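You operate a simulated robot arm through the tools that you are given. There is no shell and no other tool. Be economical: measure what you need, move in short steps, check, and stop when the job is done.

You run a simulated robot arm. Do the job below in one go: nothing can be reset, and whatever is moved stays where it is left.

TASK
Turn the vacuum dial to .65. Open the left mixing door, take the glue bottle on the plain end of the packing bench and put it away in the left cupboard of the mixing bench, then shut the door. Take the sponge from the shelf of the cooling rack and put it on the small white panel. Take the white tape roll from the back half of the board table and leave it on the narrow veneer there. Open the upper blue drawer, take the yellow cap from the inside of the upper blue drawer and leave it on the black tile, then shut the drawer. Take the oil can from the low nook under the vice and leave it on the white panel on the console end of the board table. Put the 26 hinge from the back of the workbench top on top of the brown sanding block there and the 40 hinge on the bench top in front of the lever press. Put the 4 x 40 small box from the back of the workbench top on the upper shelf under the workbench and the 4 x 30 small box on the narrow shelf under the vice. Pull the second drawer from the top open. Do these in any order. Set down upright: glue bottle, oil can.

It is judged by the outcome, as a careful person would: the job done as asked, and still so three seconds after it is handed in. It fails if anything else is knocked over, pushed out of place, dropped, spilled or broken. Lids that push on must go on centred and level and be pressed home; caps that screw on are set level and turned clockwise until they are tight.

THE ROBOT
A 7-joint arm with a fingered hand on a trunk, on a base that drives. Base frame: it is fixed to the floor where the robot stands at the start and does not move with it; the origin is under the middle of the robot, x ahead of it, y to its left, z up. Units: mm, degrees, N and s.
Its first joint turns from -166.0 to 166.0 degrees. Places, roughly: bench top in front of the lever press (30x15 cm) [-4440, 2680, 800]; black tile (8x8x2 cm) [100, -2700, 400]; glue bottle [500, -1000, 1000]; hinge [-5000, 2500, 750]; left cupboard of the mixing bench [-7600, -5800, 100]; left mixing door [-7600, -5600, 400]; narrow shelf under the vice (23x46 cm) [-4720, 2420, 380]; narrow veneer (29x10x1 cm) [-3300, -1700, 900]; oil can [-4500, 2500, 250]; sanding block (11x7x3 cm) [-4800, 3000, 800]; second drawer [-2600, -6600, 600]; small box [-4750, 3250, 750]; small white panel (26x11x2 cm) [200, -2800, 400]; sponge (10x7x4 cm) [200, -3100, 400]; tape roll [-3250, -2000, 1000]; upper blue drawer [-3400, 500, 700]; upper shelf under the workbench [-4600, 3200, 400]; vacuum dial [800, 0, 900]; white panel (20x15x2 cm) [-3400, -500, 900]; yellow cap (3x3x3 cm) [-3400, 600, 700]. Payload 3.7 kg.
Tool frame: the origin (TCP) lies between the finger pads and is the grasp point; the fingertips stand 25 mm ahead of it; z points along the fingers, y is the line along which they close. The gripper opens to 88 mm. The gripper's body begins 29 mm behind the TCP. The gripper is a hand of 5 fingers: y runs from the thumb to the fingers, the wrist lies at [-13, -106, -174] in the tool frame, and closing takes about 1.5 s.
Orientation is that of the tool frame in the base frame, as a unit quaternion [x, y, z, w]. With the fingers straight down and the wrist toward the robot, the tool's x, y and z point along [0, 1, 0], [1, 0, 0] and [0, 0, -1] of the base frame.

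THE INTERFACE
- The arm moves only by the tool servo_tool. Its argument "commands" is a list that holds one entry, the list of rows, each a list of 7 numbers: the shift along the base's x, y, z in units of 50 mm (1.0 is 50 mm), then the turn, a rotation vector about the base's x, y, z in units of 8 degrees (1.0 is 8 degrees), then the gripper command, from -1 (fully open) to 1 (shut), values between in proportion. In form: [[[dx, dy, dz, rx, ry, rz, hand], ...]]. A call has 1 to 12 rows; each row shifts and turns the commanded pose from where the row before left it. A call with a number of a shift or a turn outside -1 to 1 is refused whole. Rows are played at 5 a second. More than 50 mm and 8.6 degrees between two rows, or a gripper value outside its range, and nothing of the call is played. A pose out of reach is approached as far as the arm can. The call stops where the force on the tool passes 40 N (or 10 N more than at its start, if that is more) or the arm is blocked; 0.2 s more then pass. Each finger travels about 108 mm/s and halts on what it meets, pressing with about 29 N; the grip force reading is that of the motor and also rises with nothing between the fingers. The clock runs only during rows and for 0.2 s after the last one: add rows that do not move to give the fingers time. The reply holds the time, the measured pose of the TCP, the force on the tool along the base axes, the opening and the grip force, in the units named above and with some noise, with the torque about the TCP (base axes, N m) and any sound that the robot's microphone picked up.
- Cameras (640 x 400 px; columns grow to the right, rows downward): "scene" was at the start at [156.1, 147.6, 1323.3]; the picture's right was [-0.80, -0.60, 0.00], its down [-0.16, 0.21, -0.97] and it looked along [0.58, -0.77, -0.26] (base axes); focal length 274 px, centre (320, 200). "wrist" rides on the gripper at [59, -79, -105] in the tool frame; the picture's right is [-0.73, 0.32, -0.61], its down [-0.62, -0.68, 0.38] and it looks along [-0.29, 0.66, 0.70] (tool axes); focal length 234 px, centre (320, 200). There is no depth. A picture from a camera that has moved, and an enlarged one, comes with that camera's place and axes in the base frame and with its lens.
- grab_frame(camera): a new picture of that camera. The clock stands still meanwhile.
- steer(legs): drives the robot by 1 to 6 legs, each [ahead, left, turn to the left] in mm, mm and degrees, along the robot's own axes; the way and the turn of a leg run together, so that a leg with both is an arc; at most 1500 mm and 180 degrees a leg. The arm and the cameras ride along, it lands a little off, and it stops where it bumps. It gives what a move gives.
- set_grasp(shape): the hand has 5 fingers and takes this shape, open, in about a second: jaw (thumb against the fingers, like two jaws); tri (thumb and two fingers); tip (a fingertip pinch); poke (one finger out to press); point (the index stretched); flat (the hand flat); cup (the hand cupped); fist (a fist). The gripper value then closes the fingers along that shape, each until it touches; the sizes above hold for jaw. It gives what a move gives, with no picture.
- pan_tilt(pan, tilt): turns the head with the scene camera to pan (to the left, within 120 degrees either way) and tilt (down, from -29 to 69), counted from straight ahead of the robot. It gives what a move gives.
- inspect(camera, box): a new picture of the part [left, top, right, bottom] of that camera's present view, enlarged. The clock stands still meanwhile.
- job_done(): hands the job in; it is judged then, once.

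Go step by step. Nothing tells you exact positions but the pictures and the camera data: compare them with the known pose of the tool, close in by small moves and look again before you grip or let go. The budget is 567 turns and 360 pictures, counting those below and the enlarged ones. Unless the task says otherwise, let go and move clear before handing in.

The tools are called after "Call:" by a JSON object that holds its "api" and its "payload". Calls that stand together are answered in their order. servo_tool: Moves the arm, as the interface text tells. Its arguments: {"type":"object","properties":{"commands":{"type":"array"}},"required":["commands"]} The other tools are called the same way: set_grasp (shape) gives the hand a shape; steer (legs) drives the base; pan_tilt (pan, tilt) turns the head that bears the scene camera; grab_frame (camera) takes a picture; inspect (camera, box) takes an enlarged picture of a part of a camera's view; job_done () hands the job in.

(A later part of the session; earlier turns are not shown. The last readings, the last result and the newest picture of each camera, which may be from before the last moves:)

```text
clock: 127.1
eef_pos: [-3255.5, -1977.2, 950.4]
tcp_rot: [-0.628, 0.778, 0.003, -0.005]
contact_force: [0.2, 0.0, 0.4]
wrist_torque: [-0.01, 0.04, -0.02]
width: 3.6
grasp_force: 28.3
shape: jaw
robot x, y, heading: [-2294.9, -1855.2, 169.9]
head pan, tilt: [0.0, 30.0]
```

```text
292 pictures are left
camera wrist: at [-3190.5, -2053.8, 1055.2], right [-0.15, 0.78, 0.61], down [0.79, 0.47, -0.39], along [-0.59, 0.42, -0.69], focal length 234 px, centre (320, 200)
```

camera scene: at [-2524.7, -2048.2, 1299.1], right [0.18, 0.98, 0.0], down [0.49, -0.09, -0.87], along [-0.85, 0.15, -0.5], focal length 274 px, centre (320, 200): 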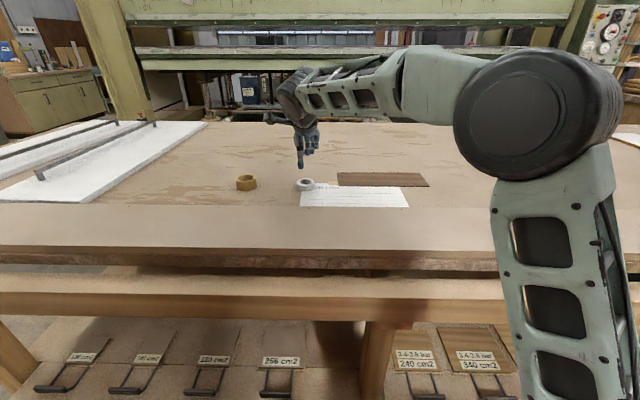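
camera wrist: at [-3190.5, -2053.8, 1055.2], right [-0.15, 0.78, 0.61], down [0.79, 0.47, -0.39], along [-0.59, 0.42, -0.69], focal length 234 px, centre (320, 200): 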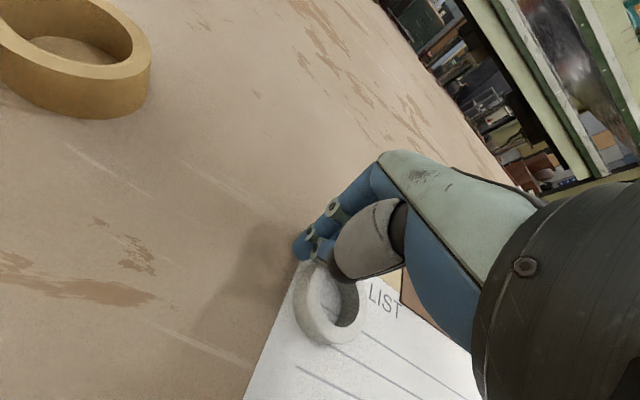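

The roll slipped toward me. I open, rise and look again.

Call:
{"api": "servo_tool", "payload": {"commands": [[[0, 0, 0, 0, 0, 0, 0.5], [0, 0, 0, 0, 0, 0, -0.2], [0, 0, 0.2, 0, 0, 0, -0.6], [0, 0, 0.8, 0, 0, 0, -0.6], [0, 0, 0.6, 0, 0, 0, -0.6], [0, 0, 0, 0, 0, 0, -0.6]]]}}

Call:
{"api": "grab_frame", "payload": {"camera": "wrist"}}

Call:
{"api": "inspect", "payload": {"camera": "scene", "box": [240, 100, 400, 220]}}

```text
clock: 128.5
eef_pos: [-3255.0, -1978.5, 1031.1]
tcp_rot: [-0.628, 0.778, 0.003, -0.006]
contact_force: [1.1, 0.3, -0.2]
wrist_torque: [-0.02, 0.02, -0.02]
width: 70.1
grasp_force: 0.1
shape: jaw
robot x, y, heading: [-2302.3, -1857.4, 169.8]
head pan, tilt: [0.0, 30.0]
```

```text
291 pictures are left
camera wrist: at [-3189.8, -2053.5, 1136.4], right [-0.15, 0.78, 0.61], down [0.79, 0.47, -0.39], along [-0.59, 0.42, -0.69], focal length 234 px, centre (320, 200)
```

wrist: 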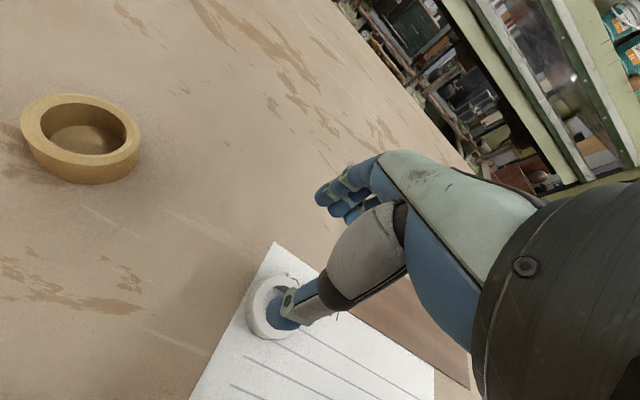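

```text
3.33 times, centred on (320, 160) of scene
camera zoom: at [-2524.8, -2048.1, 1299.1], right [0.18, 0.98, 0.0], down [0.49, -0.09, -0.87], along [-0.85, 0.15, -0.5], focal length 914 px, centre (320, 333)
```

zoom: 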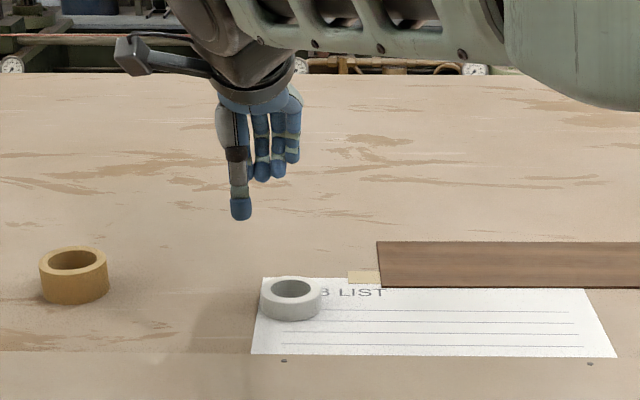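

The roll now lies at about (-3231, -1953), top z≈930 — so the table is lower (≈905) than I assumed and the tips only met its rim. I re-centre and look.

Call:
{"api": "servo_tool", "payload": {"commands": [[[0.48, 0.5, 0, 0, 0, 0, -0.6], [0, 0, -0.8, 0, 0, 0, -0.6], [0, 0, -0.4, 0, 0, 0, -0.6], [0, 0, 0, 0, 0, 0, -0.6]]]}}

Call:
{"api": "grab_frame", "payload": {"camera": "wrist"}}

Call:
{"api": "inspect", "payload": {"camera": "scene", "box": [240, 100, 400, 220]}}

```text
clock: 129.5
eef_pos: [-3232.0, -1953.7, 971.7]
tcp_rot: [-0.628, 0.778, 0.004, -0.006]
contact_force: [-0.3, -0.1, -0.1]
wrist_torque: [0.02, -0.01, 0.01]
width: 70.2
grasp_force: 0.1
shape: jaw
robot x, y, heading: [-2295.8, -1852.2, 169.8]
head pan, tilt: [0.0, 30.0]
```

```text
289 pictures are left
camera wrist: at [-3166.5, -2028.3, 1076.0], right [-0.15, 0.78, 0.61], down [0.79, 0.46, -0.39], along [-0.59, 0.42, -0.69], focal length 234 px, centre (320, 200)
```

wrist: 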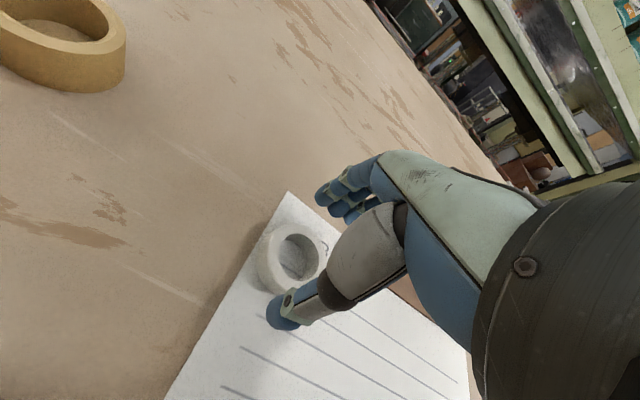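

```text
3.33 times, centred on (320, 160) of scene
camera zoom: at [-2524.8, -2048.1, 1299.1], right [0.18, 0.98, 0.0], down [0.49, -0.09, -0.87], along [-0.85, 0.15, -0.5], focal length 914 px, centre (320, 333)
```

zoom: 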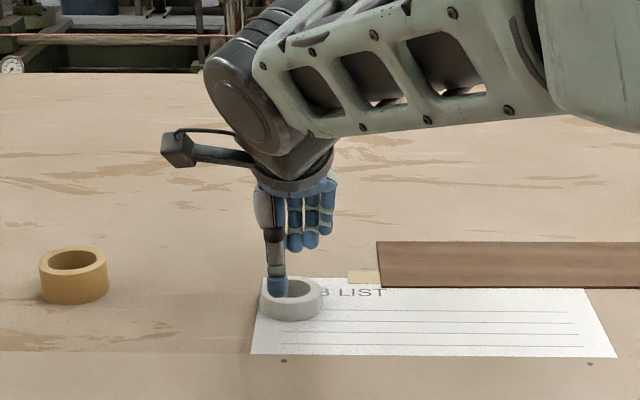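

Aligned. Descend to z≈934 and close.

Call:
{"api": "servo_tool", "payload": {"commands": [[[0, 0.06, -0.4, 0, 0, 0, -0.7], [0, 0, -0.2, 0, 0, 0, -0.7], [0, 0, -0.14, 0, 0, 0, -0.7], [0, 0, 0, 0, 0, 0, -0.3], [0, 0, 0, 0, 0, 0, 0], [0, 0, 0, 0, 0, 0, 0.2], [0, 0, 0, 0, 0, 0, 0.2], [0, 0, 0, 0, 0, 0, 0.2]]]}}

Call:
{"api": "grab_frame", "payload": {"camera": "wrist"}}

```text
clock: 131.3
eef_pos: [-3233.0, -1951.1, 935.3]
tcp_rot: [-0.629, 0.778, 0.005, -0.007]
contact_force: [2.7, 0.9, 22.6]
wrist_torque: [-0.12, 0.29, -0.02]
width: 40.5
grasp_force: 28.7
shape: jaw
robot x, y, heading: [-2301.3, -1858.0, 169.6]
head pan, tilt: [0.0, 30.0]
```

```text
287 pictures are left
camera wrist: at [-3166.5, -2025.5, 1040.8], right [-0.15, 0.78, 0.61], down [0.79, 0.46, -0.4], along [-0.59, 0.42, -0.69], focal length 234 px, centre (320, 200)
```

wrist: 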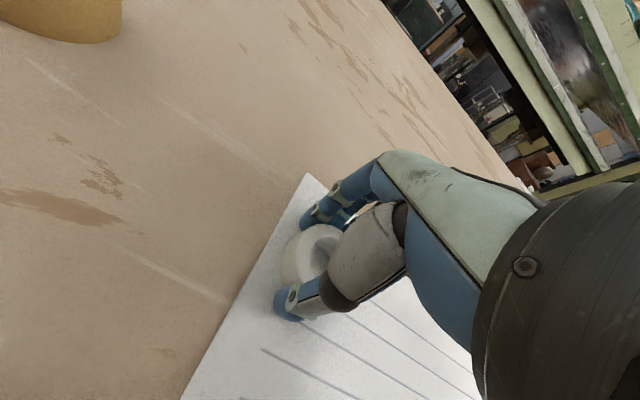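

Gripped at 40 mm. I lift a little to test the hold.

Call:
{"api": "servo_tool", "payload": {"commands": [[[0, 0, 0.2, 0, 0, 0, 0.3], [0, 0, 0.3, 0, 0, 0, 0.3], [0, 0, 0.5, 0, 0, 0, 0.3], [0, 0, 0, 0, 0, 0, 0.3]]]}}

Call:
{"api": "grab_frame", "payload": {"camera": "wrist"}}

Call:
{"api": "inspect", "payload": {"camera": "scene", "box": [240, 100, 400, 220]}}

```text
clock: 132.3
eef_pos: [-3232.0, -1950.8, 983.4]
tcp_rot: [-0.628, 0.778, 0.004, -0.004]
contact_force: [0.4, -0.1, -0.4]
wrist_torque: [-0.01, 0.01, -0.03]
width: 38.0
grasp_force: 29.5
shape: jaw
robot x, y, heading: [-2293.6, -1856.8, 169.7]
head pan, tilt: [0.0, 30.0]
```

```text
286 pictures are left
camera wrist: at [-3166.3, -2025.4, 1088.4], right [-0.15, 0.78, 0.61], down [0.79, 0.46, -0.39], along [-0.59, 0.42, -0.69], focal length 234 px, centre (320, 200)
```

wrist: 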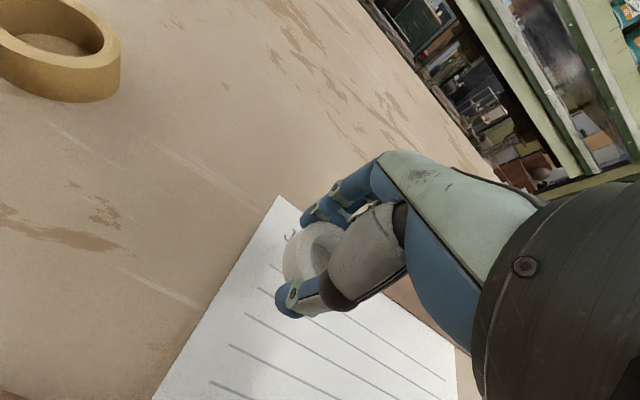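

```text
3.33 times, centred on (320, 160) of scene
camera zoom: at [-2524.8, -2048.1, 1299.1], right [0.18, 0.98, 0.0], down [0.49, -0.09, -0.87], along [-0.85, 0.15, -0.5], focal length 914 px, centre (320, 333)
```

zoom: 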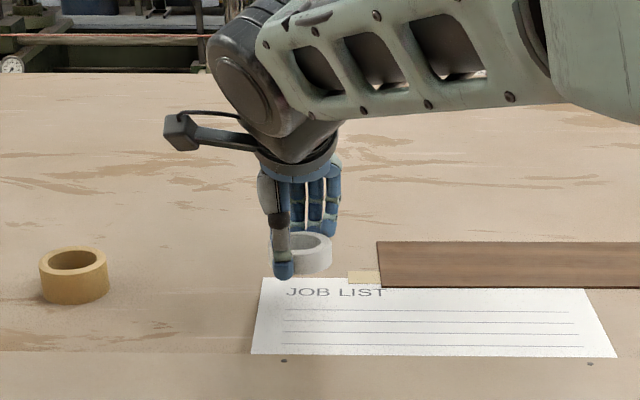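

Held level. I carry it over to the veneer.

Call:
{"api": "servo_tool", "payload": {"commands": [[[-0.1, 0.6, 0.4, 0, 0, 0, 0.3], [-0.15, 0.95, 0, 0, 0, 0, 0.3], [-0.15, 0.95, 0, 0, 0, 0, 0.3], [-0.2, 0.95, 0, 0, 0, 0, 0.3], [-0.2, 0.95, 0, 0, 0, 0, 0.3], [-0.1, 0.4, 0, 0, 0, 0, 0.3], [0, 0, 0, 0, 0, 0, 0.3]]]}}

Call:
{"api": "grab_frame", "payload": {"camera": "wrist"}}

Call:
{"api": "inspect", "payload": {"camera": "scene", "box": [300, 100, 460, 220]}}

```text
clock: 133.9
eef_pos: [-3276.3, -1709.6, 1005.4]
tcp_rot: [-0.628, 0.778, 0.004, -0.005]
contact_force: [0.3, 1.3, -1.0]
wrist_torque: [0.01, -0.01, 0.03]
width: 37.8
grasp_force: 29.0
shape: jaw
robot x, y, heading: [-2299.7, -1857.0, 169.8]
head pan, tilt: [0.0, 30.0]
```

```text
284 pictures are left
camera wrist: at [-3210.9, -1785.4, 1109.9], right [-0.15, 0.78, 0.61], down [0.79, 0.46, -0.39], along [-0.59, 0.42, -0.69], focal length 234 px, centre (320, 200)
```

wrist: 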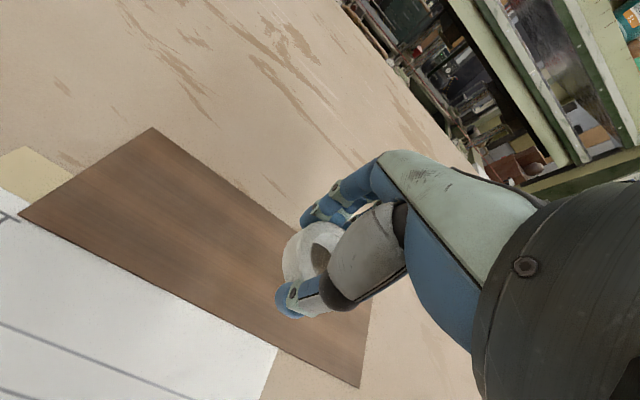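

```text
3.33 times, centred on (380, 160) of scene
camera zoom: at [-2524.8, -2048.0, 1299.1], right [0.18, 0.98, 0.0], down [0.49, -0.09, -0.87], along [-0.85, 0.15, -0.5], focal length 914 px, centre (120, 333)
```

zoom: 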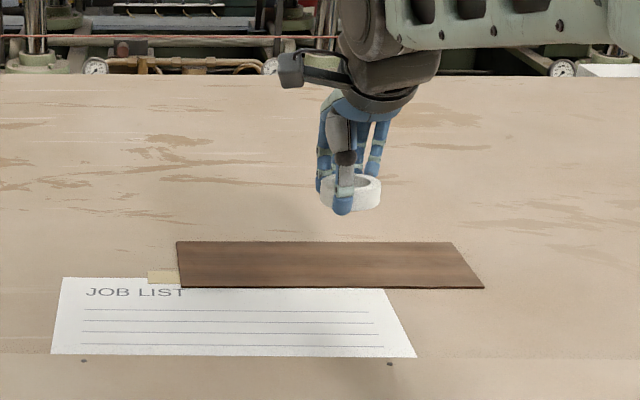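

Veneer centre computed (-3281, -1712); tape about 12 mm in front of that. I correct and lower.

Call:
{"api": "servo_tool", "payload": {"commands": [[[-0.26, 0.04, -0.4, 0, 0, 0, 0.3], [0, 0, -0.5, 0, 0, 0, 0.3], [0, 0, -0.16, 0, 0, 0, 0.3], [0, 0, -0.06, 0, 0, 0, 0.3], [0, 0, 0, 0, 0, 0, 0.3]]]}}

Call:
{"api": "inspect", "payload": {"camera": "scene", "box": [300, 100, 460, 220]}}

```text
clock: 135.1
eef_pos: [-3289.8, -1708.7, 947.7]
tcp_rot: [-0.627, 0.779, 0.004, -0.005]
contact_force: [-0.6, -0.7, -0.6]
wrist_torque: [-0.04, 0.0, 0.0]
width: 37.7
grasp_force: 28.9
shape: jaw
robot x, y, heading: [-2296.4, -1859.5, 169.8]
head pan, tilt: [0.0, 30.0]
```

```text
3.33 times, centred on (380, 160) of scene
camera zoom: at [-2524.8, -2048.1, 1299.1], right [0.18, 0.98, 0.0], down [0.49, -0.09, -0.87], along [-0.85, 0.15, -0.5], focal length 914 px, centre (120, 333)
```

zoom: 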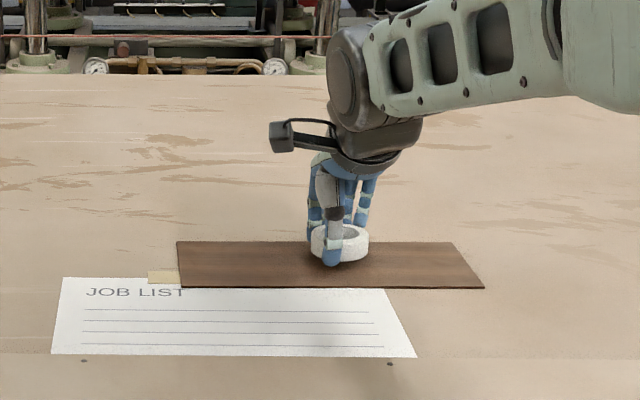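

Well placed over the veneer. I lower in small steps.

Call:
{"api": "servo_tool", "payload": {"commands": [[[0.06, 0, -0.05, 0, 0, 0, 0.3], [0, 0, -0.05, 0, 0, 0, 0.3], [0, 0, 0, 0, 0, 0, 0.3]]]}}

```text
clock: 135.9
eef_pos: [-3287.2, -1709.9, 943.1]
tcp_rot: [-0.628, 0.778, 0.004, -0.005]
contact_force: [0.0, 0.5, -0.8]
wrist_torque: [0.01, 0.03, -0.02]
width: 37.7
grasp_force: 29.4
shape: jaw
robot x, y, heading: [-2298.9, -1856.7, 169.9]
head pan, tilt: [0.0, 30.0]
```

Call:
{"api": "servo_tool", "payload": {"commands": [[[0, 0, -0.05, 0, 0, 0, 0.3], [0, 0, -0.04, 0, 0, 0, 0.3], [0, 0, 0, 0, 0, 0, 0.3]]]}}

Call:
{"api": "inspect", "payload": {"camera": "scene", "box": [360, 140, 440, 200]}}

```text
clock: 136.7
eef_pos: [-3286.8, -1707.9, 939.3]
tcp_rot: [-0.628, 0.778, 0.005, -0.006]
contact_force: [-1.0, 0.1, 10.0]
wrist_torque: [-0.04, 0.28, -0.02]
width: 37.6
grasp_force: 28.9
shape: jaw
robot x, y, heading: [-2297.5, -1854.7, 169.7]
head pan, tilt: [0.0, 30.0]
```

```text
6.67 times, centred on (400, 170) of scene
camera zoom: at [-2524.4, -2048.1, 1299.1], right [0.18, 0.98, 0.0], down [0.49, -0.09, -0.87], along [-0.85, 0.15, -0.5], focal length 1828 px, centre (-213, 400)
```

zoom: 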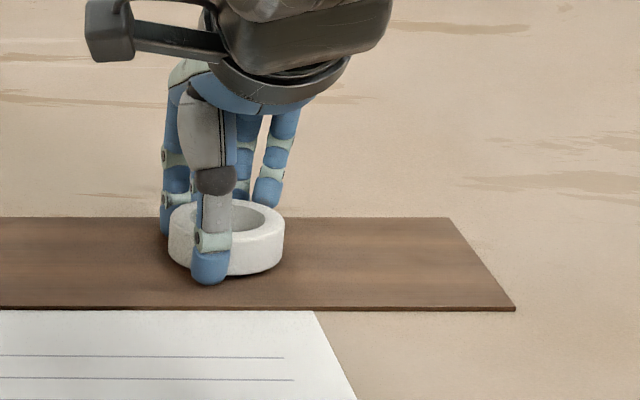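

It is down on the veneer. I open and rise.

Call:
{"api": "servo_tool", "payload": {"commands": [[[0, 0, 0.02, 0, 0, 0, 0], [0, 0, 0, 0, 0, 0, -0.3], [0, 0, 0.02, 0, 0, 0, -0.6], [0, 0, 0, 0, 0, 0, -0.6], [0, 0, 0.5, 0, 0, 0, -0.6], [0, 0, 1, 0, 0, 0, -0.8], [0, 0, 1, 0, 0, 0, -1]]]}}

Call:
{"api": "inspect", "payload": {"camera": "scene", "box": [300, 100, 460, 220]}}

```text
clock: 138.3
eef_pos: [-3286.9, -1708.1, 1065.7]
tcp_rot: [-0.628, 0.778, 0.004, -0.005]
contact_force: [-0.7, -0.3, -0.6]
wrist_torque: [-0.03, 0.0, 0.0]
width: 87.7
grasp_force: 0.1
shape: jaw
robot x, y, heading: [-2294.1, -1858.6, 170.1]
head pan, tilt: [0.0, 30.0]
```

```text
3.33 times, centred on (380, 160) of scene
camera zoom: at [-2524.9, -2048.1, 1299.0], right [0.18, 0.98, 0.0], down [0.49, -0.09, -0.87], along [-0.85, 0.15, -0.5], focal length 914 px, centre (120, 333)
```

zoom: 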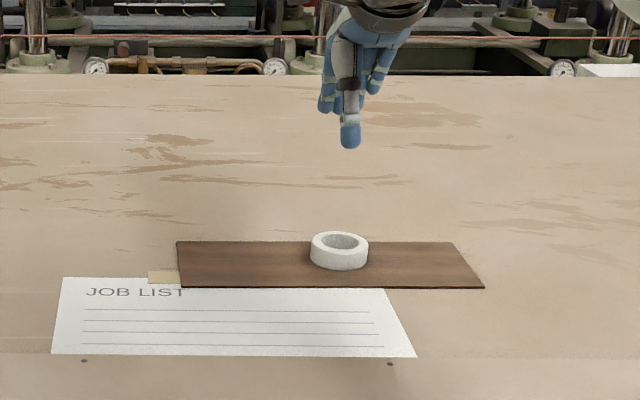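

Tape roll done. I retract the arm and drive north to find the blue drawers.

Call:
{"api": "servo_tool", "payload": {"commands": [[[0.97, 0, 0, 0, 0, 0, -1], [0.97, 0, 0, 0, 0, 0, -1], [0.97, 0, 0, 0, 0, 0, -1], [0.97, 0, 0, 0, 0, 0, -1], [0.97, 0, 0, 0, 0, 0, -1], [0.97, 0, 0, 0, 0, 0, -1], [0.97, 0, 0, 0, 0, 0, -1], [0.97, 0, 0, 0, 0, 0, -1], [0.97, 0, 0, 0, 0, 0, -1], [0.97, 0, 0, 0, 0, 0, -1], [0.97, 0, 0, 0, 0, 0, -1], [0.97, 0, 0, 0, 0, 0, -1]]]}}

Call:
{"api": "steer", "payload": {"legs": [[-350, 0, 0], [0, 0, -80], [1400, 0, 0]]}}

Call:
{"api": "pan_tilt", "payload": {"pan": 30, "tilt": 20}}

Call:
{"api": "grab_frame", "payload": {"camera": "scene"}}

```text
clock: 140.9
eef_pos: [-2705.7, -1707.7, 1064.1]
tcp_rot: [-0.628, 0.778, 0.005, -0.005]
contact_force: [-0.3, -0.7, 0.4]
wrist_torque: [-0.01, -0.01, -0.01]
width: 87.4
grasp_force: 0.0
shape: jaw
robot x, y, heading: [-2297.9, -1857.9, 169.9]
head pan, tilt: [0.0, 30.0]
```

```text
clock: 153.2
eef_pos: [-1866.0, -99.9, 1064.3]
tcp_rot: [0.02, 1.0, 0.006, -0.002]
contact_force: [-0.4, -0.1, -1.0]
wrist_torque: [0.0, 0.02, -0.02]
width: 87.8
grasp_force: 0.2
shape: jaw
robot x, y, heading: [-1944.1, -526.5, 89.8]
head pan, tilt: [0.0, 30.0]
```

```text
clock: 154.1
eef_pos: [-1864.7, -100.0, 1065.7]
tcp_rot: [0.022, 1.0, 0.005, 0.0]
contact_force: [0.1, 0.0, -0.5]
wrist_torque: [0.0, -0.01, -0.03]
width: 87.7
grasp_force: 0.2
shape: jaw
robot x, y, heading: [-1942.9, -525.3, 89.8]
head pan, tilt: [30.0, 20.0]
```

```text
279 pictures are left
camera scene: at [-2214.0, -347.1, 1315.1], right [0.87, 0.49, 0.0], down [0.17, -0.3, -0.94], along [-0.47, 0.82, -0.34], focal length 274 px, centre (320, 200)
```

scene: 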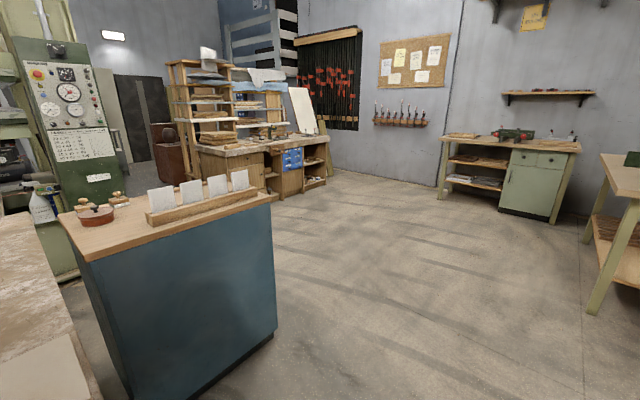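

The teal cabinet shows a plain face this way; its drawers must be on another side. I drive north around it and look.

Call:
{"api": "steer", "payload": {"legs": [[1500, 0, 0], [400, 0, 90]]}}

Call:
{"api": "pan_tilt", "payload": {"pan": 30, "tilt": 20}}

Call:
{"api": "grab_frame", "payload": {"camera": "scene"}}

Call:
{"api": "pan_tilt", "payload": {"pan": -20, "tilt": 15}}

Call:
{"api": "grab_frame", "payload": {"camera": "scene"}}

```text
clock: 165.3
eef_pos: [-2611.2, 1310.8, 1065.3]
tcp_rot: [-0.685, 0.729, 0.003, -0.006]
contact_force: [0.5, -0.6, 1.1]
wrist_torque: [0.01, 0.03, -0.01]
width: 87.8
grasp_force: 0.0
shape: jaw
robot x, y, heading: [-2184.3, 1222.9, 178.8]
head pan, tilt: [30.0, 20.0]
cut short: leg 2
```

```text
clock: 165.9
eef_pos: [-2611.1, 1311.3, 1063.9]
tcp_rot: [-0.686, 0.728, 0.004, -0.005]
contact_force: [-0.1, 0.5, -0.3]
wrist_torque: [0.04, -0.01, 0.0]
width: 87.9
grasp_force: 0.1
shape: jaw
robot x, y, heading: [-2182.5, 1221.8, 178.8]
head pan, tilt: [30.0, 20.0]
```

```text
278 pictures are left
camera scene: at [-2372.0, 955.2, 1315.1], right [-0.48, 0.88, 0.0], down [0.3, 0.16, -0.94], along [-0.82, -0.45, -0.34], focal length 274 px, centre (320, 200)
```

scene: 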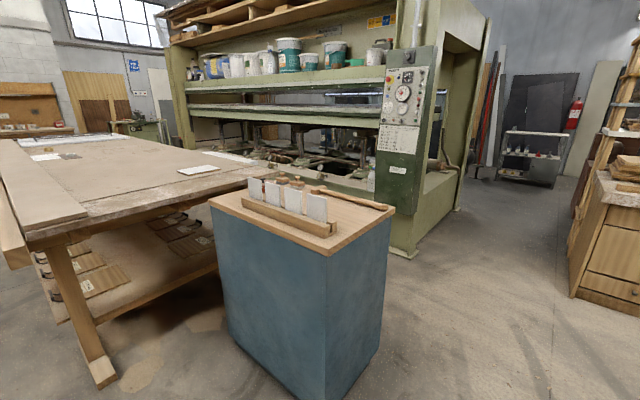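

```text
clock: 167.1
eef_pos: [-2609.5, 1311.2, 1065.9]
tcp_rot: [-0.685, 0.728, 0.003, -0.006]
contact_force: [-0.1, 0.6, -0.2]
wrist_torque: [0.02, 0.02, 0.0]
width: 87.7
grasp_force: 0.0
shape: jaw
robot x, y, heading: [-2186.3, 1223.9, 178.7]
head pan, tilt: [-20.0, 15.0]
```

```text
277 pictures are left
camera scene: at [-2377.3, 1033.8, 1323.3], right [0.36, 0.93, 0.0], down [0.24, -0.09, -0.97], along [-0.9, 0.35, -0.26], focal length 274 px, centre (320, 200)
```

scene: 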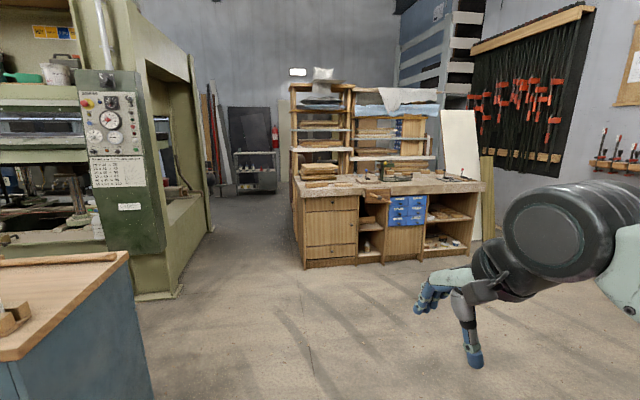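

Leg 2 was cut short; I check behind me for what I might have touched.

Call:
{"api": "pan_tilt", "payload": {"pan": -120, "tilt": 40}}

Call:
{"api": "grab_frame", "payload": {"camera": "scene"}}

Call:
{"api": "pan_tilt", "payload": {"pan": 115, "tilt": 40}}

Call:
{"api": "grab_frame", "payload": {"camera": "scene"}}

```text
clock: 168.8
eef_pos: [-2611.5, 1310.4, 1063.9]
tcp_rot: [-0.685, 0.729, 0.003, -0.006]
contact_force: [0.1, -0.4, 0.0]
wrist_torque: [-0.02, -0.02, -0.03]
width: 87.9
grasp_force: 0.1
shape: jaw
robot x, y, heading: [-2187.6, 1223.9, 178.7]
head pan, tilt: [-120.0, 40.0]
```

```text
276 pictures are left
camera scene: at [-2246.1, 1072.5, 1283.7], right [0.85, -0.52, 0.0], down [-0.33, -0.55, -0.77], along [0.4, 0.65, -0.64], focal length 274 px, centre (320, 200)
```

scene: 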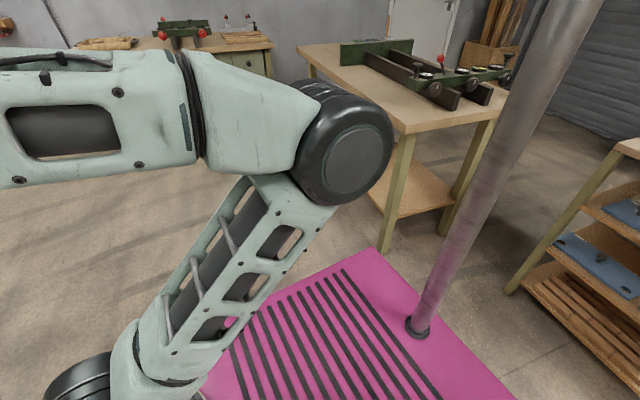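

```text
clock: 172.2
eef_pos: [-2611.1, 1310.6, 1064.9]
tcp_rot: [-0.685, 0.729, 0.003, -0.005]
contact_force: [0.0, 0.8, 0.1]
wrist_torque: [0.02, 0.0, -0.01]
width: 87.8
grasp_force: 0.1
shape: jaw
robot x, y, heading: [-2183.8, 1225.8, 178.4]
head pan, tilt: [115.0, 40.0]
```

```text
275 pictures are left
camera scene: at [-2256.2, 922.0, 1283.7], right [-0.92, -0.4, 0.0], down [-0.26, 0.59, -0.77], along [0.31, -0.7, -0.64], focal length 274 px, centre (320, 200)
```

scene: 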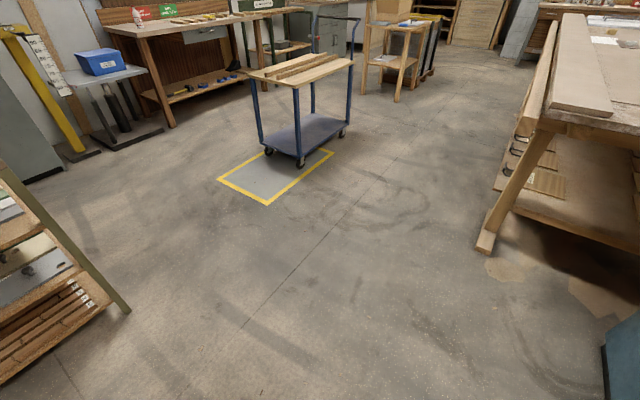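

Nothing was touched. The drawers must face west, toward the press; there is a ~1 m gap there. I drive round to the northwest of the cabinet and face it.

Call:
{"api": "steer", "payload": {"legs": [[1500, 0, 0], [416, 100, 0], [0, 0, 131]]}}

Call:
{"api": "pan_tilt", "payload": {"pan": 0, "tilt": 25}}

Call:
{"api": "grab_frame", "payload": {"camera": "scene"}}

```text
clock: 187.2
eef_pos: [-3890.5, 800.2, 1065.6]
tcp_rot: [0.948, 0.318, 0.003, 0.005]
contact_force: [-0.3, -0.1, -0.5]
wrist_torque: [0.01, -0.03, -0.01]
width: 87.7
grasp_force: 0.1
shape: jaw
robot x, y, heading: [-4102.4, 1181.2, -50.8]
head pan, tilt: [115.0, 40.0]
```

```text
clock: 189.2
eef_pos: [-3892.1, 799.7, 1065.1]
tcp_rot: [0.948, 0.317, 0.004, 0.005]
contact_force: [-0.3, -0.3, 0.2]
wrist_torque: [-0.01, 0.02, -0.01]
width: 87.7
grasp_force: 0.1
shape: jaw
robot x, y, heading: [-4100.9, 1179.7, -50.7]
head pan, tilt: [0.0, 25.0]
```

```text
274 pictures are left
camera scene: at [-3805.7, 1169.7, 1307.0], right [-0.78, -0.63, 0.0], down [-0.27, 0.33, -0.91], along [0.57, -0.7, -0.42], focal length 274 px, centre (320, 200)
```

scene: 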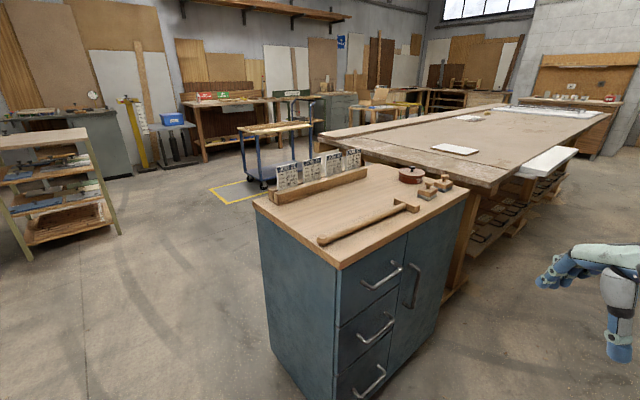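

The cabinet's west face has three drawers; the upper one's bar handle is at about (-3540, 510, 710). I bring the hand near and orient it to point horizontally at the drawer front.

Call:
{"api": "servo_tool", "payload": {"commands": [[[0.32, -0.33, -0.3, 0, 0, 0.45, -1], [0.32, -0.33, -0.3, 0, 0, 0.45, -1], [0.32, -0.33, -0.3, 0, 0, 0.45, -1], [0.32, -0.33, -0.3, 0, 0, 0.45, -1], [0.32, -0.33, -0.3, 0, 0, 0.45, -1], [0.32, -0.33, -0.3, 0, 0, 0.45, -1], [0.32, -0.33, -0.3, 0, 0, 0.45, -1], [0.32, -0.33, -0.3, 0, 0, 0.45, -1], [0.32, -0.33, -0.3, 0, 0, 0.45, -1], [0.32, -0.33, -0.3, 0, 0, 0.45, -1], [0.32, -0.33, -0.3, 0, 0, 0.45, -1], [0.32, -0.33, -0.3, 0, 0, 0.45, -1]]]}}

Call:
{"api": "servo_tool", "payload": {"commands": [[[0, 0, 0, -0.16, -0.93, 0, -1], [0, 0, 0, -0.16, -0.93, 0, -1], [0, 0, 0, -0.16, -0.93, 0, -1], [0, 0, 0, -0.16, -0.93, 0, -1], [0, 0, 0, -0.16, -0.93, 0, -1], [0, 0, 0, -0.16, -0.93, 0, -1], [0, 0, 0, -0.16, -0.93, 0, -1], [0, 0, 0, -0.16, -0.93, 0, -1], [0, 0, 0, -0.16, -0.93, 0, -1], [0, 0, 0, -0.16, -0.93, 0, -1], [0, 0, 0, -0.16, -0.93, 0, -1], [0, 0, 0, -0.16, -0.93, 0, -1]]]}}

Call:
{"api": "grab_frame", "payload": {"camera": "scene"}}

Call:
{"api": "grab_frame", "payload": {"camera": "wrist"}}

```text
clock: 191.8
eef_pos: [-3699.7, 602.2, 885.7]
tcp_rot: [0.765, 0.644, 0.006, 0.004]
contact_force: [-0.5, -0.6, 0.8]
wrist_torque: [0.04, -0.02, 0.0]
width: 87.6
grasp_force: 0.2
shape: jaw
robot x, y, heading: [-4104.0, 1183.6, -51.3]
head pan, tilt: [0.0, 25.0]
```

```text
clock: 194.4
eef_pos: [-3696.3, 590.9, 886.6]
tcp_rot: [0.533, 0.45, 0.463, 0.546]
contact_force: [-0.1, -0.9, 0.5]
wrist_torque: [-0.01, 0.02, 0.0]
width: 87.9
grasp_force: 0.0
shape: jaw
out of reach, approached as far as the arm can: row 8, 9
robot x, y, heading: [-4096.9, 1180.3, -50.9]
head pan, tilt: [0.0, 25.0]
```

```text
273 pictures are left
camera scene: at [-3805.8, 1169.4, 1307.1], right [-0.78, -0.63, 0.0], down [-0.27, 0.33, -0.91], along [0.57, -0.7, -0.42], focal length 274 px, centre (320, 200)
```

scene: 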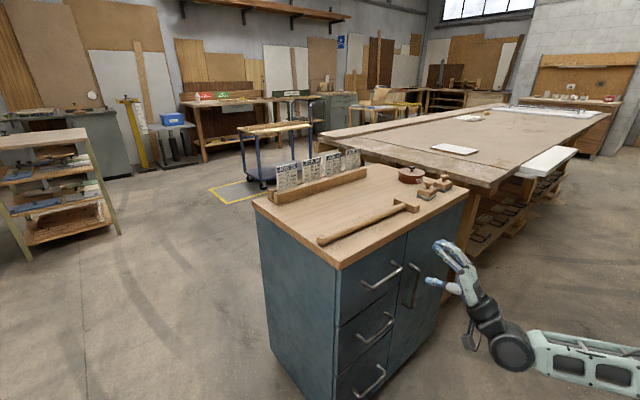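

```text
272 pictures are left
camera wrist: at [-3789.3, 664.5, 805.5], right [-0.73, -0.61, 0.31], down [0.29, -0.68, -0.67], along [0.62, -0.4, 0.67], focal length 234 px, centre (320, 200)
```

wrist: 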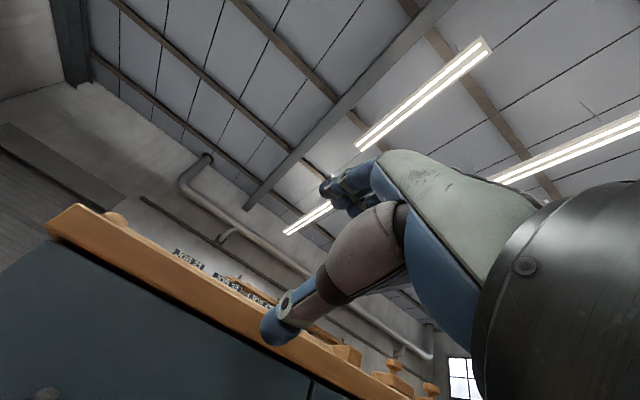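

The hand now points horizontally at the cabinet. I zoom to locate the upper handle relative to the hand.

Call:
{"api": "inspect", "payload": {"camera": "scene", "box": [320, 220, 500, 360]}}

```text
2.86 times, centred on (410, 290) of scene
camera zoom: at [-3805.8, 1169.4, 1307.1], right [-0.78, -0.63, 0.0], down [-0.27, 0.33, -0.91], along [0.57, -0.7, -0.42], focal length 783 px, centre (63, -57)
```

zoom: 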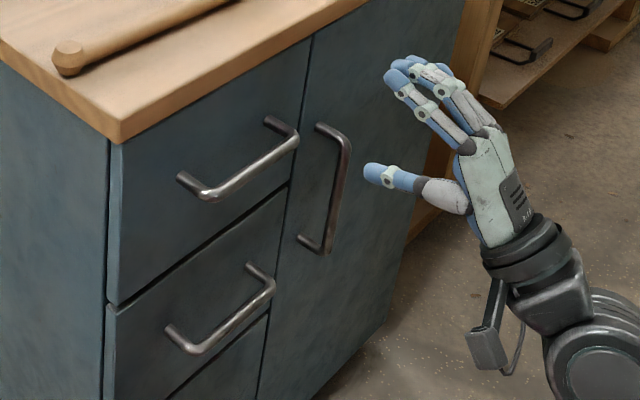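

The upper handle's bar centre works out at (-3544, 520, 729). I lower the hand to that height, 100 mm in front of it.

Call:
{"api": "servo_tool", "payload": {"commands": [[[0.2, -0.26, -0.8, 0, 0, 0, -1], [0.3, -0.26, -0.8, 0, 0, 0, -1], [0.3, -0.26, -0.8, 0, 0, 0, -1], [0.28, -0.26, -0.74, 0, 0, 0, -1], [0, 0, 0, 0, 0, 0, -1]]]}}

Call:
{"api": "inspect", "payload": {"camera": "scene", "box": [320, 220, 500, 360]}}

```text
clock: 195.6
eef_pos: [-3641.1, 537.3, 729.4]
tcp_rot: [0.533, 0.451, 0.463, 0.546]
contact_force: [1.0, 0.0, 0.1]
wrist_torque: [-0.01, -0.02, 0.05]
width: 87.7
grasp_force: 0.2
shape: jaw
robot x, y, heading: [-4102.3, 1177.2, -51.0]
head pan, tilt: [0.0, 25.0]
```

```text
2.86 times, centred on (410, 290) of scene
camera zoom: at [-3805.8, 1169.6, 1307.1], right [-0.78, -0.63, 0.0], down [-0.27, 0.33, -0.91], along [0.57, -0.7, -0.42], focal length 783 px, centre (63, -57)
```

zoom: 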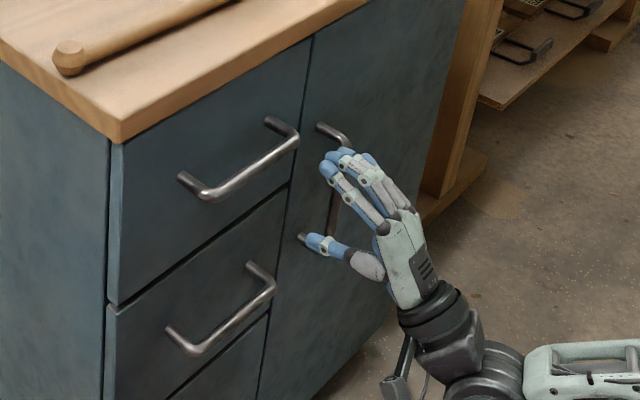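

Aligned. I advance onto the bar and close.

Call:
{"api": "servo_tool", "payload": {"commands": [[[0.7, -0.13, 0, 0, 0, 0, -1], [0.7, -0.13, 0, 0, 0, 0, -1], [0.4, -0.08, 0, 0, 0, 0, -1], [0, 0, 0, 0, 0, 0, -0.4], [0, 0, 0, 0, 0, 0, 0.2], [0, 0, 0, 0, 0, 0, 0.8], [0, 0, 0, 0, 0, 0, 0.8], [0, 0, 0, 0, 0, 0, 0.8]]]}}

Call:
{"api": "inspect", "payload": {"camera": "scene", "box": [320, 220, 500, 360]}}

```text
clock: 196.4
eef_pos: [-3558.3, 520.9, 732.1]
tcp_rot: [0.533, 0.447, 0.463, 0.549]
contact_force: [-45.8, 11.7, 15.7]
wrist_torque: [0.52, 2.49, 0.14]
width: 61.1
grasp_force: 23.8
shape: jaw
robot x, y, heading: [-4107.5, 1179.3, -50.9]
head pan, tilt: [0.0, 25.0]
stopped in row 4: the force on the tool passed its limit at 58 N (the readings are from after the stop); the commanded pose is now the measured one
```

```text
2.86 times, centred on (410, 290) of scene
camera zoom: at [-3808.1, 1169.9, 1307.4], right [-0.78, -0.63, 0.0], down [-0.26, 0.33, -0.91], along [0.57, -0.7, -0.42], focal length 783 px, centre (63, -57)
```

zoom: 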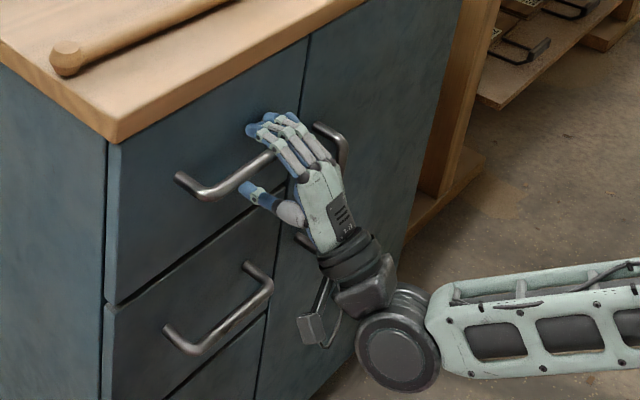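

The fingertips touched the drawer face. I back off 8 mm and close on the bar.

Call:
{"api": "servo_tool", "payload": {"commands": [[[-0.16, 0.03, 0, 0, 0, 0, -0.5], [0, 0, 0, 0, 0, 0, -0.2], [0, 0, 0, 0, 0, 0, 0.3], [0, 0, 0, 0, 0, 0, 0.9], [0, 0, 0, 0, 0, 0, 0.9], [0, 0, 0, 0, 0, 0, 0.9]]]}}

Call:
{"api": "inspect", "payload": {"camera": "scene", "box": [320, 220, 500, 360]}}

```text
clock: 197.5
eef_pos: [-3563.0, 522.6, 740.7]
tcp_rot: [0.525, 0.446, 0.468, 0.555]
contact_force: [1.6, -3.0, 45.3]
wrist_torque: [0.04, 0.29, 0.22]
width: 22.4
grasp_force: 0.0
shape: jaw
robot x, y, heading: [-4101.8, 1179.4, -50.8]
head pan, tilt: [0.0, 25.0]
stopped in row 5: the force on the tool passed its limit at 63 N (the readings are from after the stop); the commanded pose is now the measured one
```

```text
2.86 times, centred on (410, 290) of scene
camera zoom: at [-3806.9, 1170.4, 1307.3], right [-0.78, -0.63, 0.0], down [-0.27, 0.33, -0.91], along [0.57, -0.7, -0.42], focal length 783 px, centre (63, -57)
```

zoom: 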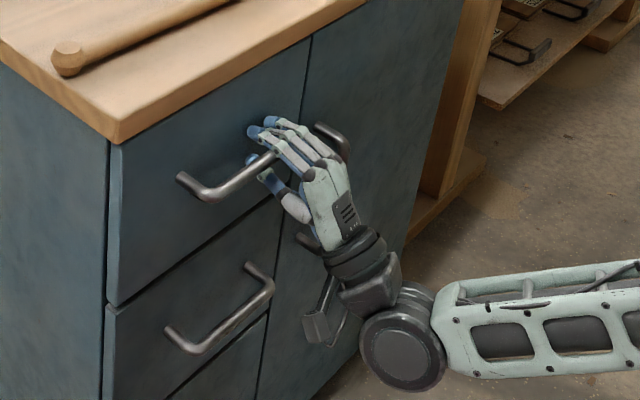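

The upper fingers press on the bar first, so the bar is a bit above the tool centre. I open slightly, raise 6 mm and close again.

Call:
{"api": "servo_tool", "payload": {"commands": [[[0, 0, 0, 0, 0, 0, 0.2], [0, 0, 0.16, 0, 0, 0, 0.2], [0, 0, 0, 0, 0, 0, 0.5], [0, 0, 0, 0, 0, 0, 0.7], [0, 0, 0, 0, 0, 0, 0.9], [0, 0, 0, 0, 0, 0, 0.9]]]}}

Call:
{"api": "inspect", "payload": {"camera": "scene", "box": [350, 240, 450, 320]}}

```text
clock: 198.9
eef_pos: [-3563.1, 524.0, 744.3]
tcp_rot: [0.527, 0.447, 0.466, 0.551]
contact_force: [1.7, 1.3, 30.9]
wrist_torque: [-0.14, 0.1, 0.17]
width: 6.7
grasp_force: 0.0
shape: jaw
robot x, y, heading: [-4108.7, 1182.3, -50.7]
head pan, tilt: [0.0, 25.0]
```

```text
5.00 times, centred on (400, 280) of scene
camera zoom: at [-3806.7, 1170.1, 1307.2], right [-0.78, -0.63, 0.0], down [-0.27, 0.33, -0.91], along [0.57, -0.7, -0.42], focal length 1371 px, centre (-80, -200)
```

zoom: 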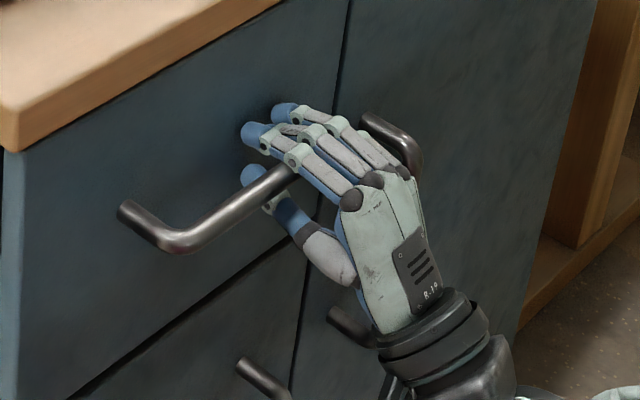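

The bar is trapped between thumb and fingers. I pull along the drawer direction.

Call:
{"api": "servo_tool", "payload": {"commands": [[[-0.3, 0.06, 0, 0, 0, 0, 0.9], [-0.4, 0.08, 0, 0, 0, 0, 0.9], [-0.5, 0.1, 0, 0, 0, 0, 0.9], [-0.5, 0.1, 0, 0, 0, 0, 0.9]]]}}

Call:
{"api": "inspect", "payload": {"camera": "scene", "box": [320, 220, 500, 360]}}

```text
clock: 199.9
eef_pos: [-3648.7, 540.3, 742.9]
tcp_rot: [0.528, 0.447, 0.466, 0.551]
contact_force: [1.1, 3.8, 34.0]
wrist_torque: [-0.1, 0.18, 0.17]
width: 7.5
grasp_force: 0.2
shape: jaw
robot x, y, heading: [-4098.1, 1180.0, -51.0]
head pan, tilt: [0.0, 25.0]
```

```text
2.86 times, centred on (410, 290) of scene
camera zoom: at [-3806.5, 1170.4, 1307.2], right [-0.78, -0.63, 0.0], down [-0.27, 0.33, -0.91], along [0.57, -0.7, -0.42], focal length 783 px, centre (63, -57)
```

zoom: 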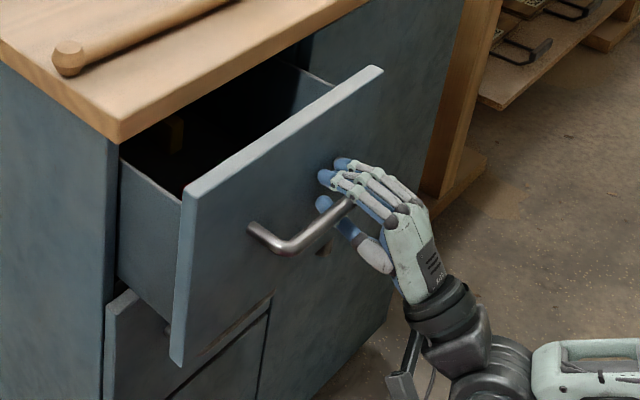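

The drawer opens; something yellow shows deep inside. I pull further.

Call:
{"api": "servo_tool", "payload": {"commands": [[[-0.6, 0.11, 0, 0, 0, 0, 0.9], [-0.6, 0.11, 0, 0, 0, 0, 0.9], [-0.6, 0.11, 0, 0, 0, 0, 0.9], [-0.6, 0.11, 0, 0, 0, 0, 0.9], [-0.6, 0.11, 0, 0, 0, 0, 0.9], [-0.6, 0.11, 0, 0, 0, 0, 0.9]]]}}

Call:
{"api": "grab_frame", "payload": {"camera": "scene"}}

```text
clock: 201.3
eef_pos: [-3827.5, 574.5, 744.7]
tcp_rot: [0.528, 0.447, 0.466, 0.551]
contact_force: [4.9, 18.2, 27.5]
wrist_torque: [-0.38, 0.19, 0.23]
width: 6.9
grasp_force: 0.1
shape: jaw
robot x, y, heading: [-4103.6, 1176.4, -51.3]
head pan, tilt: [0.0, 25.0]
```

```text
265 pictures are left
camera scene: at [-3806.1, 1170.6, 1307.1], right [-0.78, -0.63, 0.0], down [-0.27, 0.33, -0.91], along [0.57, -0.7, -0.42], focal length 274 px, centre (320, 200)
```

scene: 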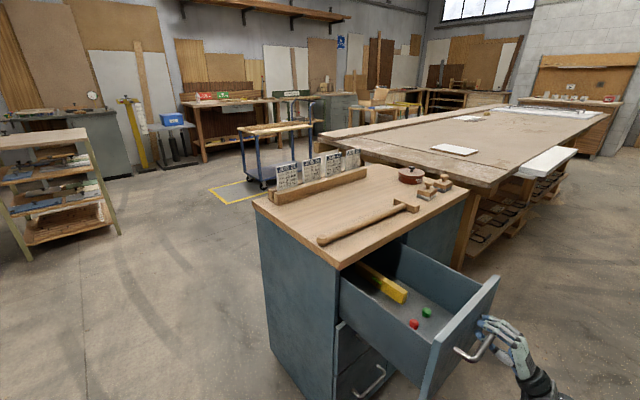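

Open by about 260 mm. I zoom into the drawer.

Call:
{"api": "inspect", "payload": {"camera": "scene", "box": [330, 240, 510, 370]}}

```text
3.08 times, centred on (420, 305) of scene
camera zoom: at [-3806.1, 1170.6, 1307.1], right [-0.78, -0.63, 0.0], down [-0.27, 0.33, -0.91], along [0.57, -0.7, -0.42], focal length 844 px, centre (12, -123)
```

zoom: 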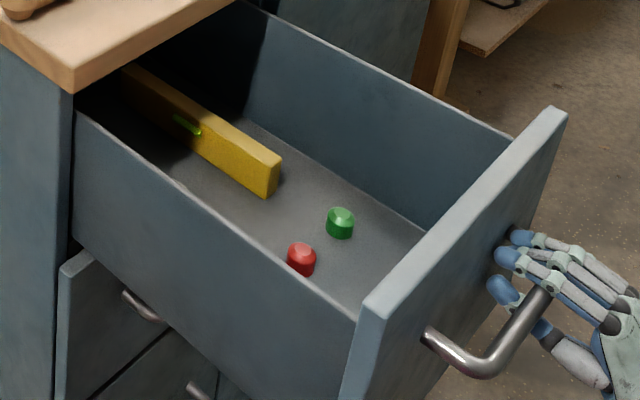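

Red and green caps and a spirit level are visible, but the yellow cap is hidden from here. I let go and look in with the wrist camera from above.

Call:
{"api": "servo_tool", "payload": {"commands": [[[0, 0, 0, 0, 0, 0, 0.2], [0, 0, 0, 0, 0, 0, -0.5], [0, 0, 0, 0, 0, 0, -1], [0, 0, 0, 0, 0, 0, -1], [-0.5, 0.1, 0, 0, 0, 0, -1], [-0.9, 0.17, 0, 0, 0, 0, -1], [-0.5, 0.1, 0, 0, 0, 0, -1], [0, 0, 0.8, 0, 0, 0, -1], [0, 0, 1, 0, 0, 0, -1], [0, 0, 1, 0, 0, 0, -1], [0, 0, 1, 0, 0, 0, -1], [0, 0, 1, 0, 0, 0, -1]]]}}

Call:
{"api": "grab_frame", "payload": {"camera": "scene"}}

```text
clock: 203.9
eef_pos: [-3924.0, 591.6, 984.5]
tcp_rot: [0.529, 0.448, 0.465, 0.55]
contact_force: [-1.0, 0.0, -0.7]
wrist_torque: [0.0, 0.03, 0.01]
width: 87.6
grasp_force: 0.1
shape: jaw
robot x, y, heading: [-4104.6, 1177.5, -50.8]
head pan, tilt: [0.0, 25.0]
```

```text
263 pictures are left
camera scene: at [-3806.1, 1169.3, 1307.1], right [-0.78, -0.63, 0.0], down [-0.27, 0.33, -0.91], along [0.57, -0.7, -0.42], focal length 274 px, centre (320, 200)
```

scene: 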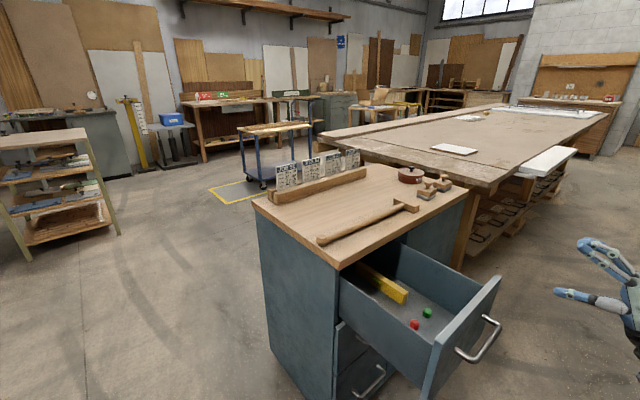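

Now I turn the hand back down and bring the wrist camera above the drawer.

Call:
{"api": "servo_tool", "payload": {"commands": [[[0.2, 0, 0.1, 0.16, 0.93, 0, -1], [0.2, 0, 0.1, 0.16, 0.93, 0, -1], [0.2, 0, 0, 0.16, 0.93, 0, -1], [0.2, 0, 0, 0.16, 0.93, 0, -1], [0.3, 0, 0, 0.16, 0.93, 0, -1], [0.3, 0, 0, 0.16, 0.93, 0, -1], [0.3, 0, 0, 0.16, 0.93, 0, -1], [0.4, 0, 0, 0.16, 0.93, 0, -1], [0.4, 0, 0, 0.16, 0.93, 0, -1], [0.4, 0, 0, 0.16, 0.93, 0, -1], [0.4, 0, 0, 0.16, 0.93, 0, -1], [0.4, 0, 0, 0.16, 0.9, 0, -1]]]}}

Call:
{"api": "grab_frame", "payload": {"camera": "wrist"}}

```text
clock: 206.5
eef_pos: [-3738.6, 590.8, 992.9]
tcp_rot: [0.765, 0.643, 0.012, 0.011]
contact_force: [0.4, 0.3, 0.7]
wrist_torque: [0.0, 0.02, 0.0]
width: 88.1
grasp_force: 0.0
shape: jaw
robot x, y, heading: [-4100.7, 1178.3, -51.0]
head pan, tilt: [0.0, 25.0]
```

```text
262 pictures are left
camera wrist: at [-3810.6, 661.7, 1096.6], right [0.17, -0.77, 0.61], down [-0.76, -0.5, -0.41], along [0.62, -0.4, -0.68], focal length 234 px, centre (320, 200)
```

wrist: 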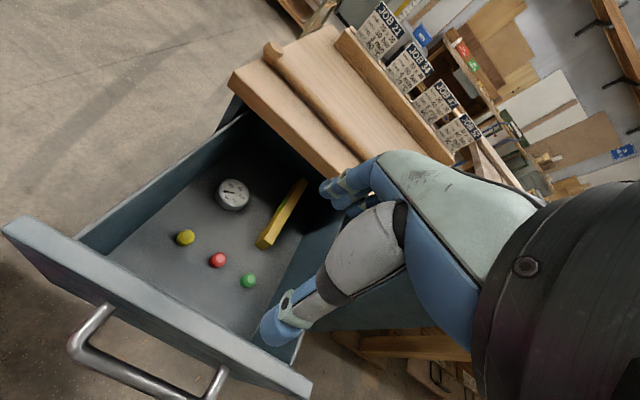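

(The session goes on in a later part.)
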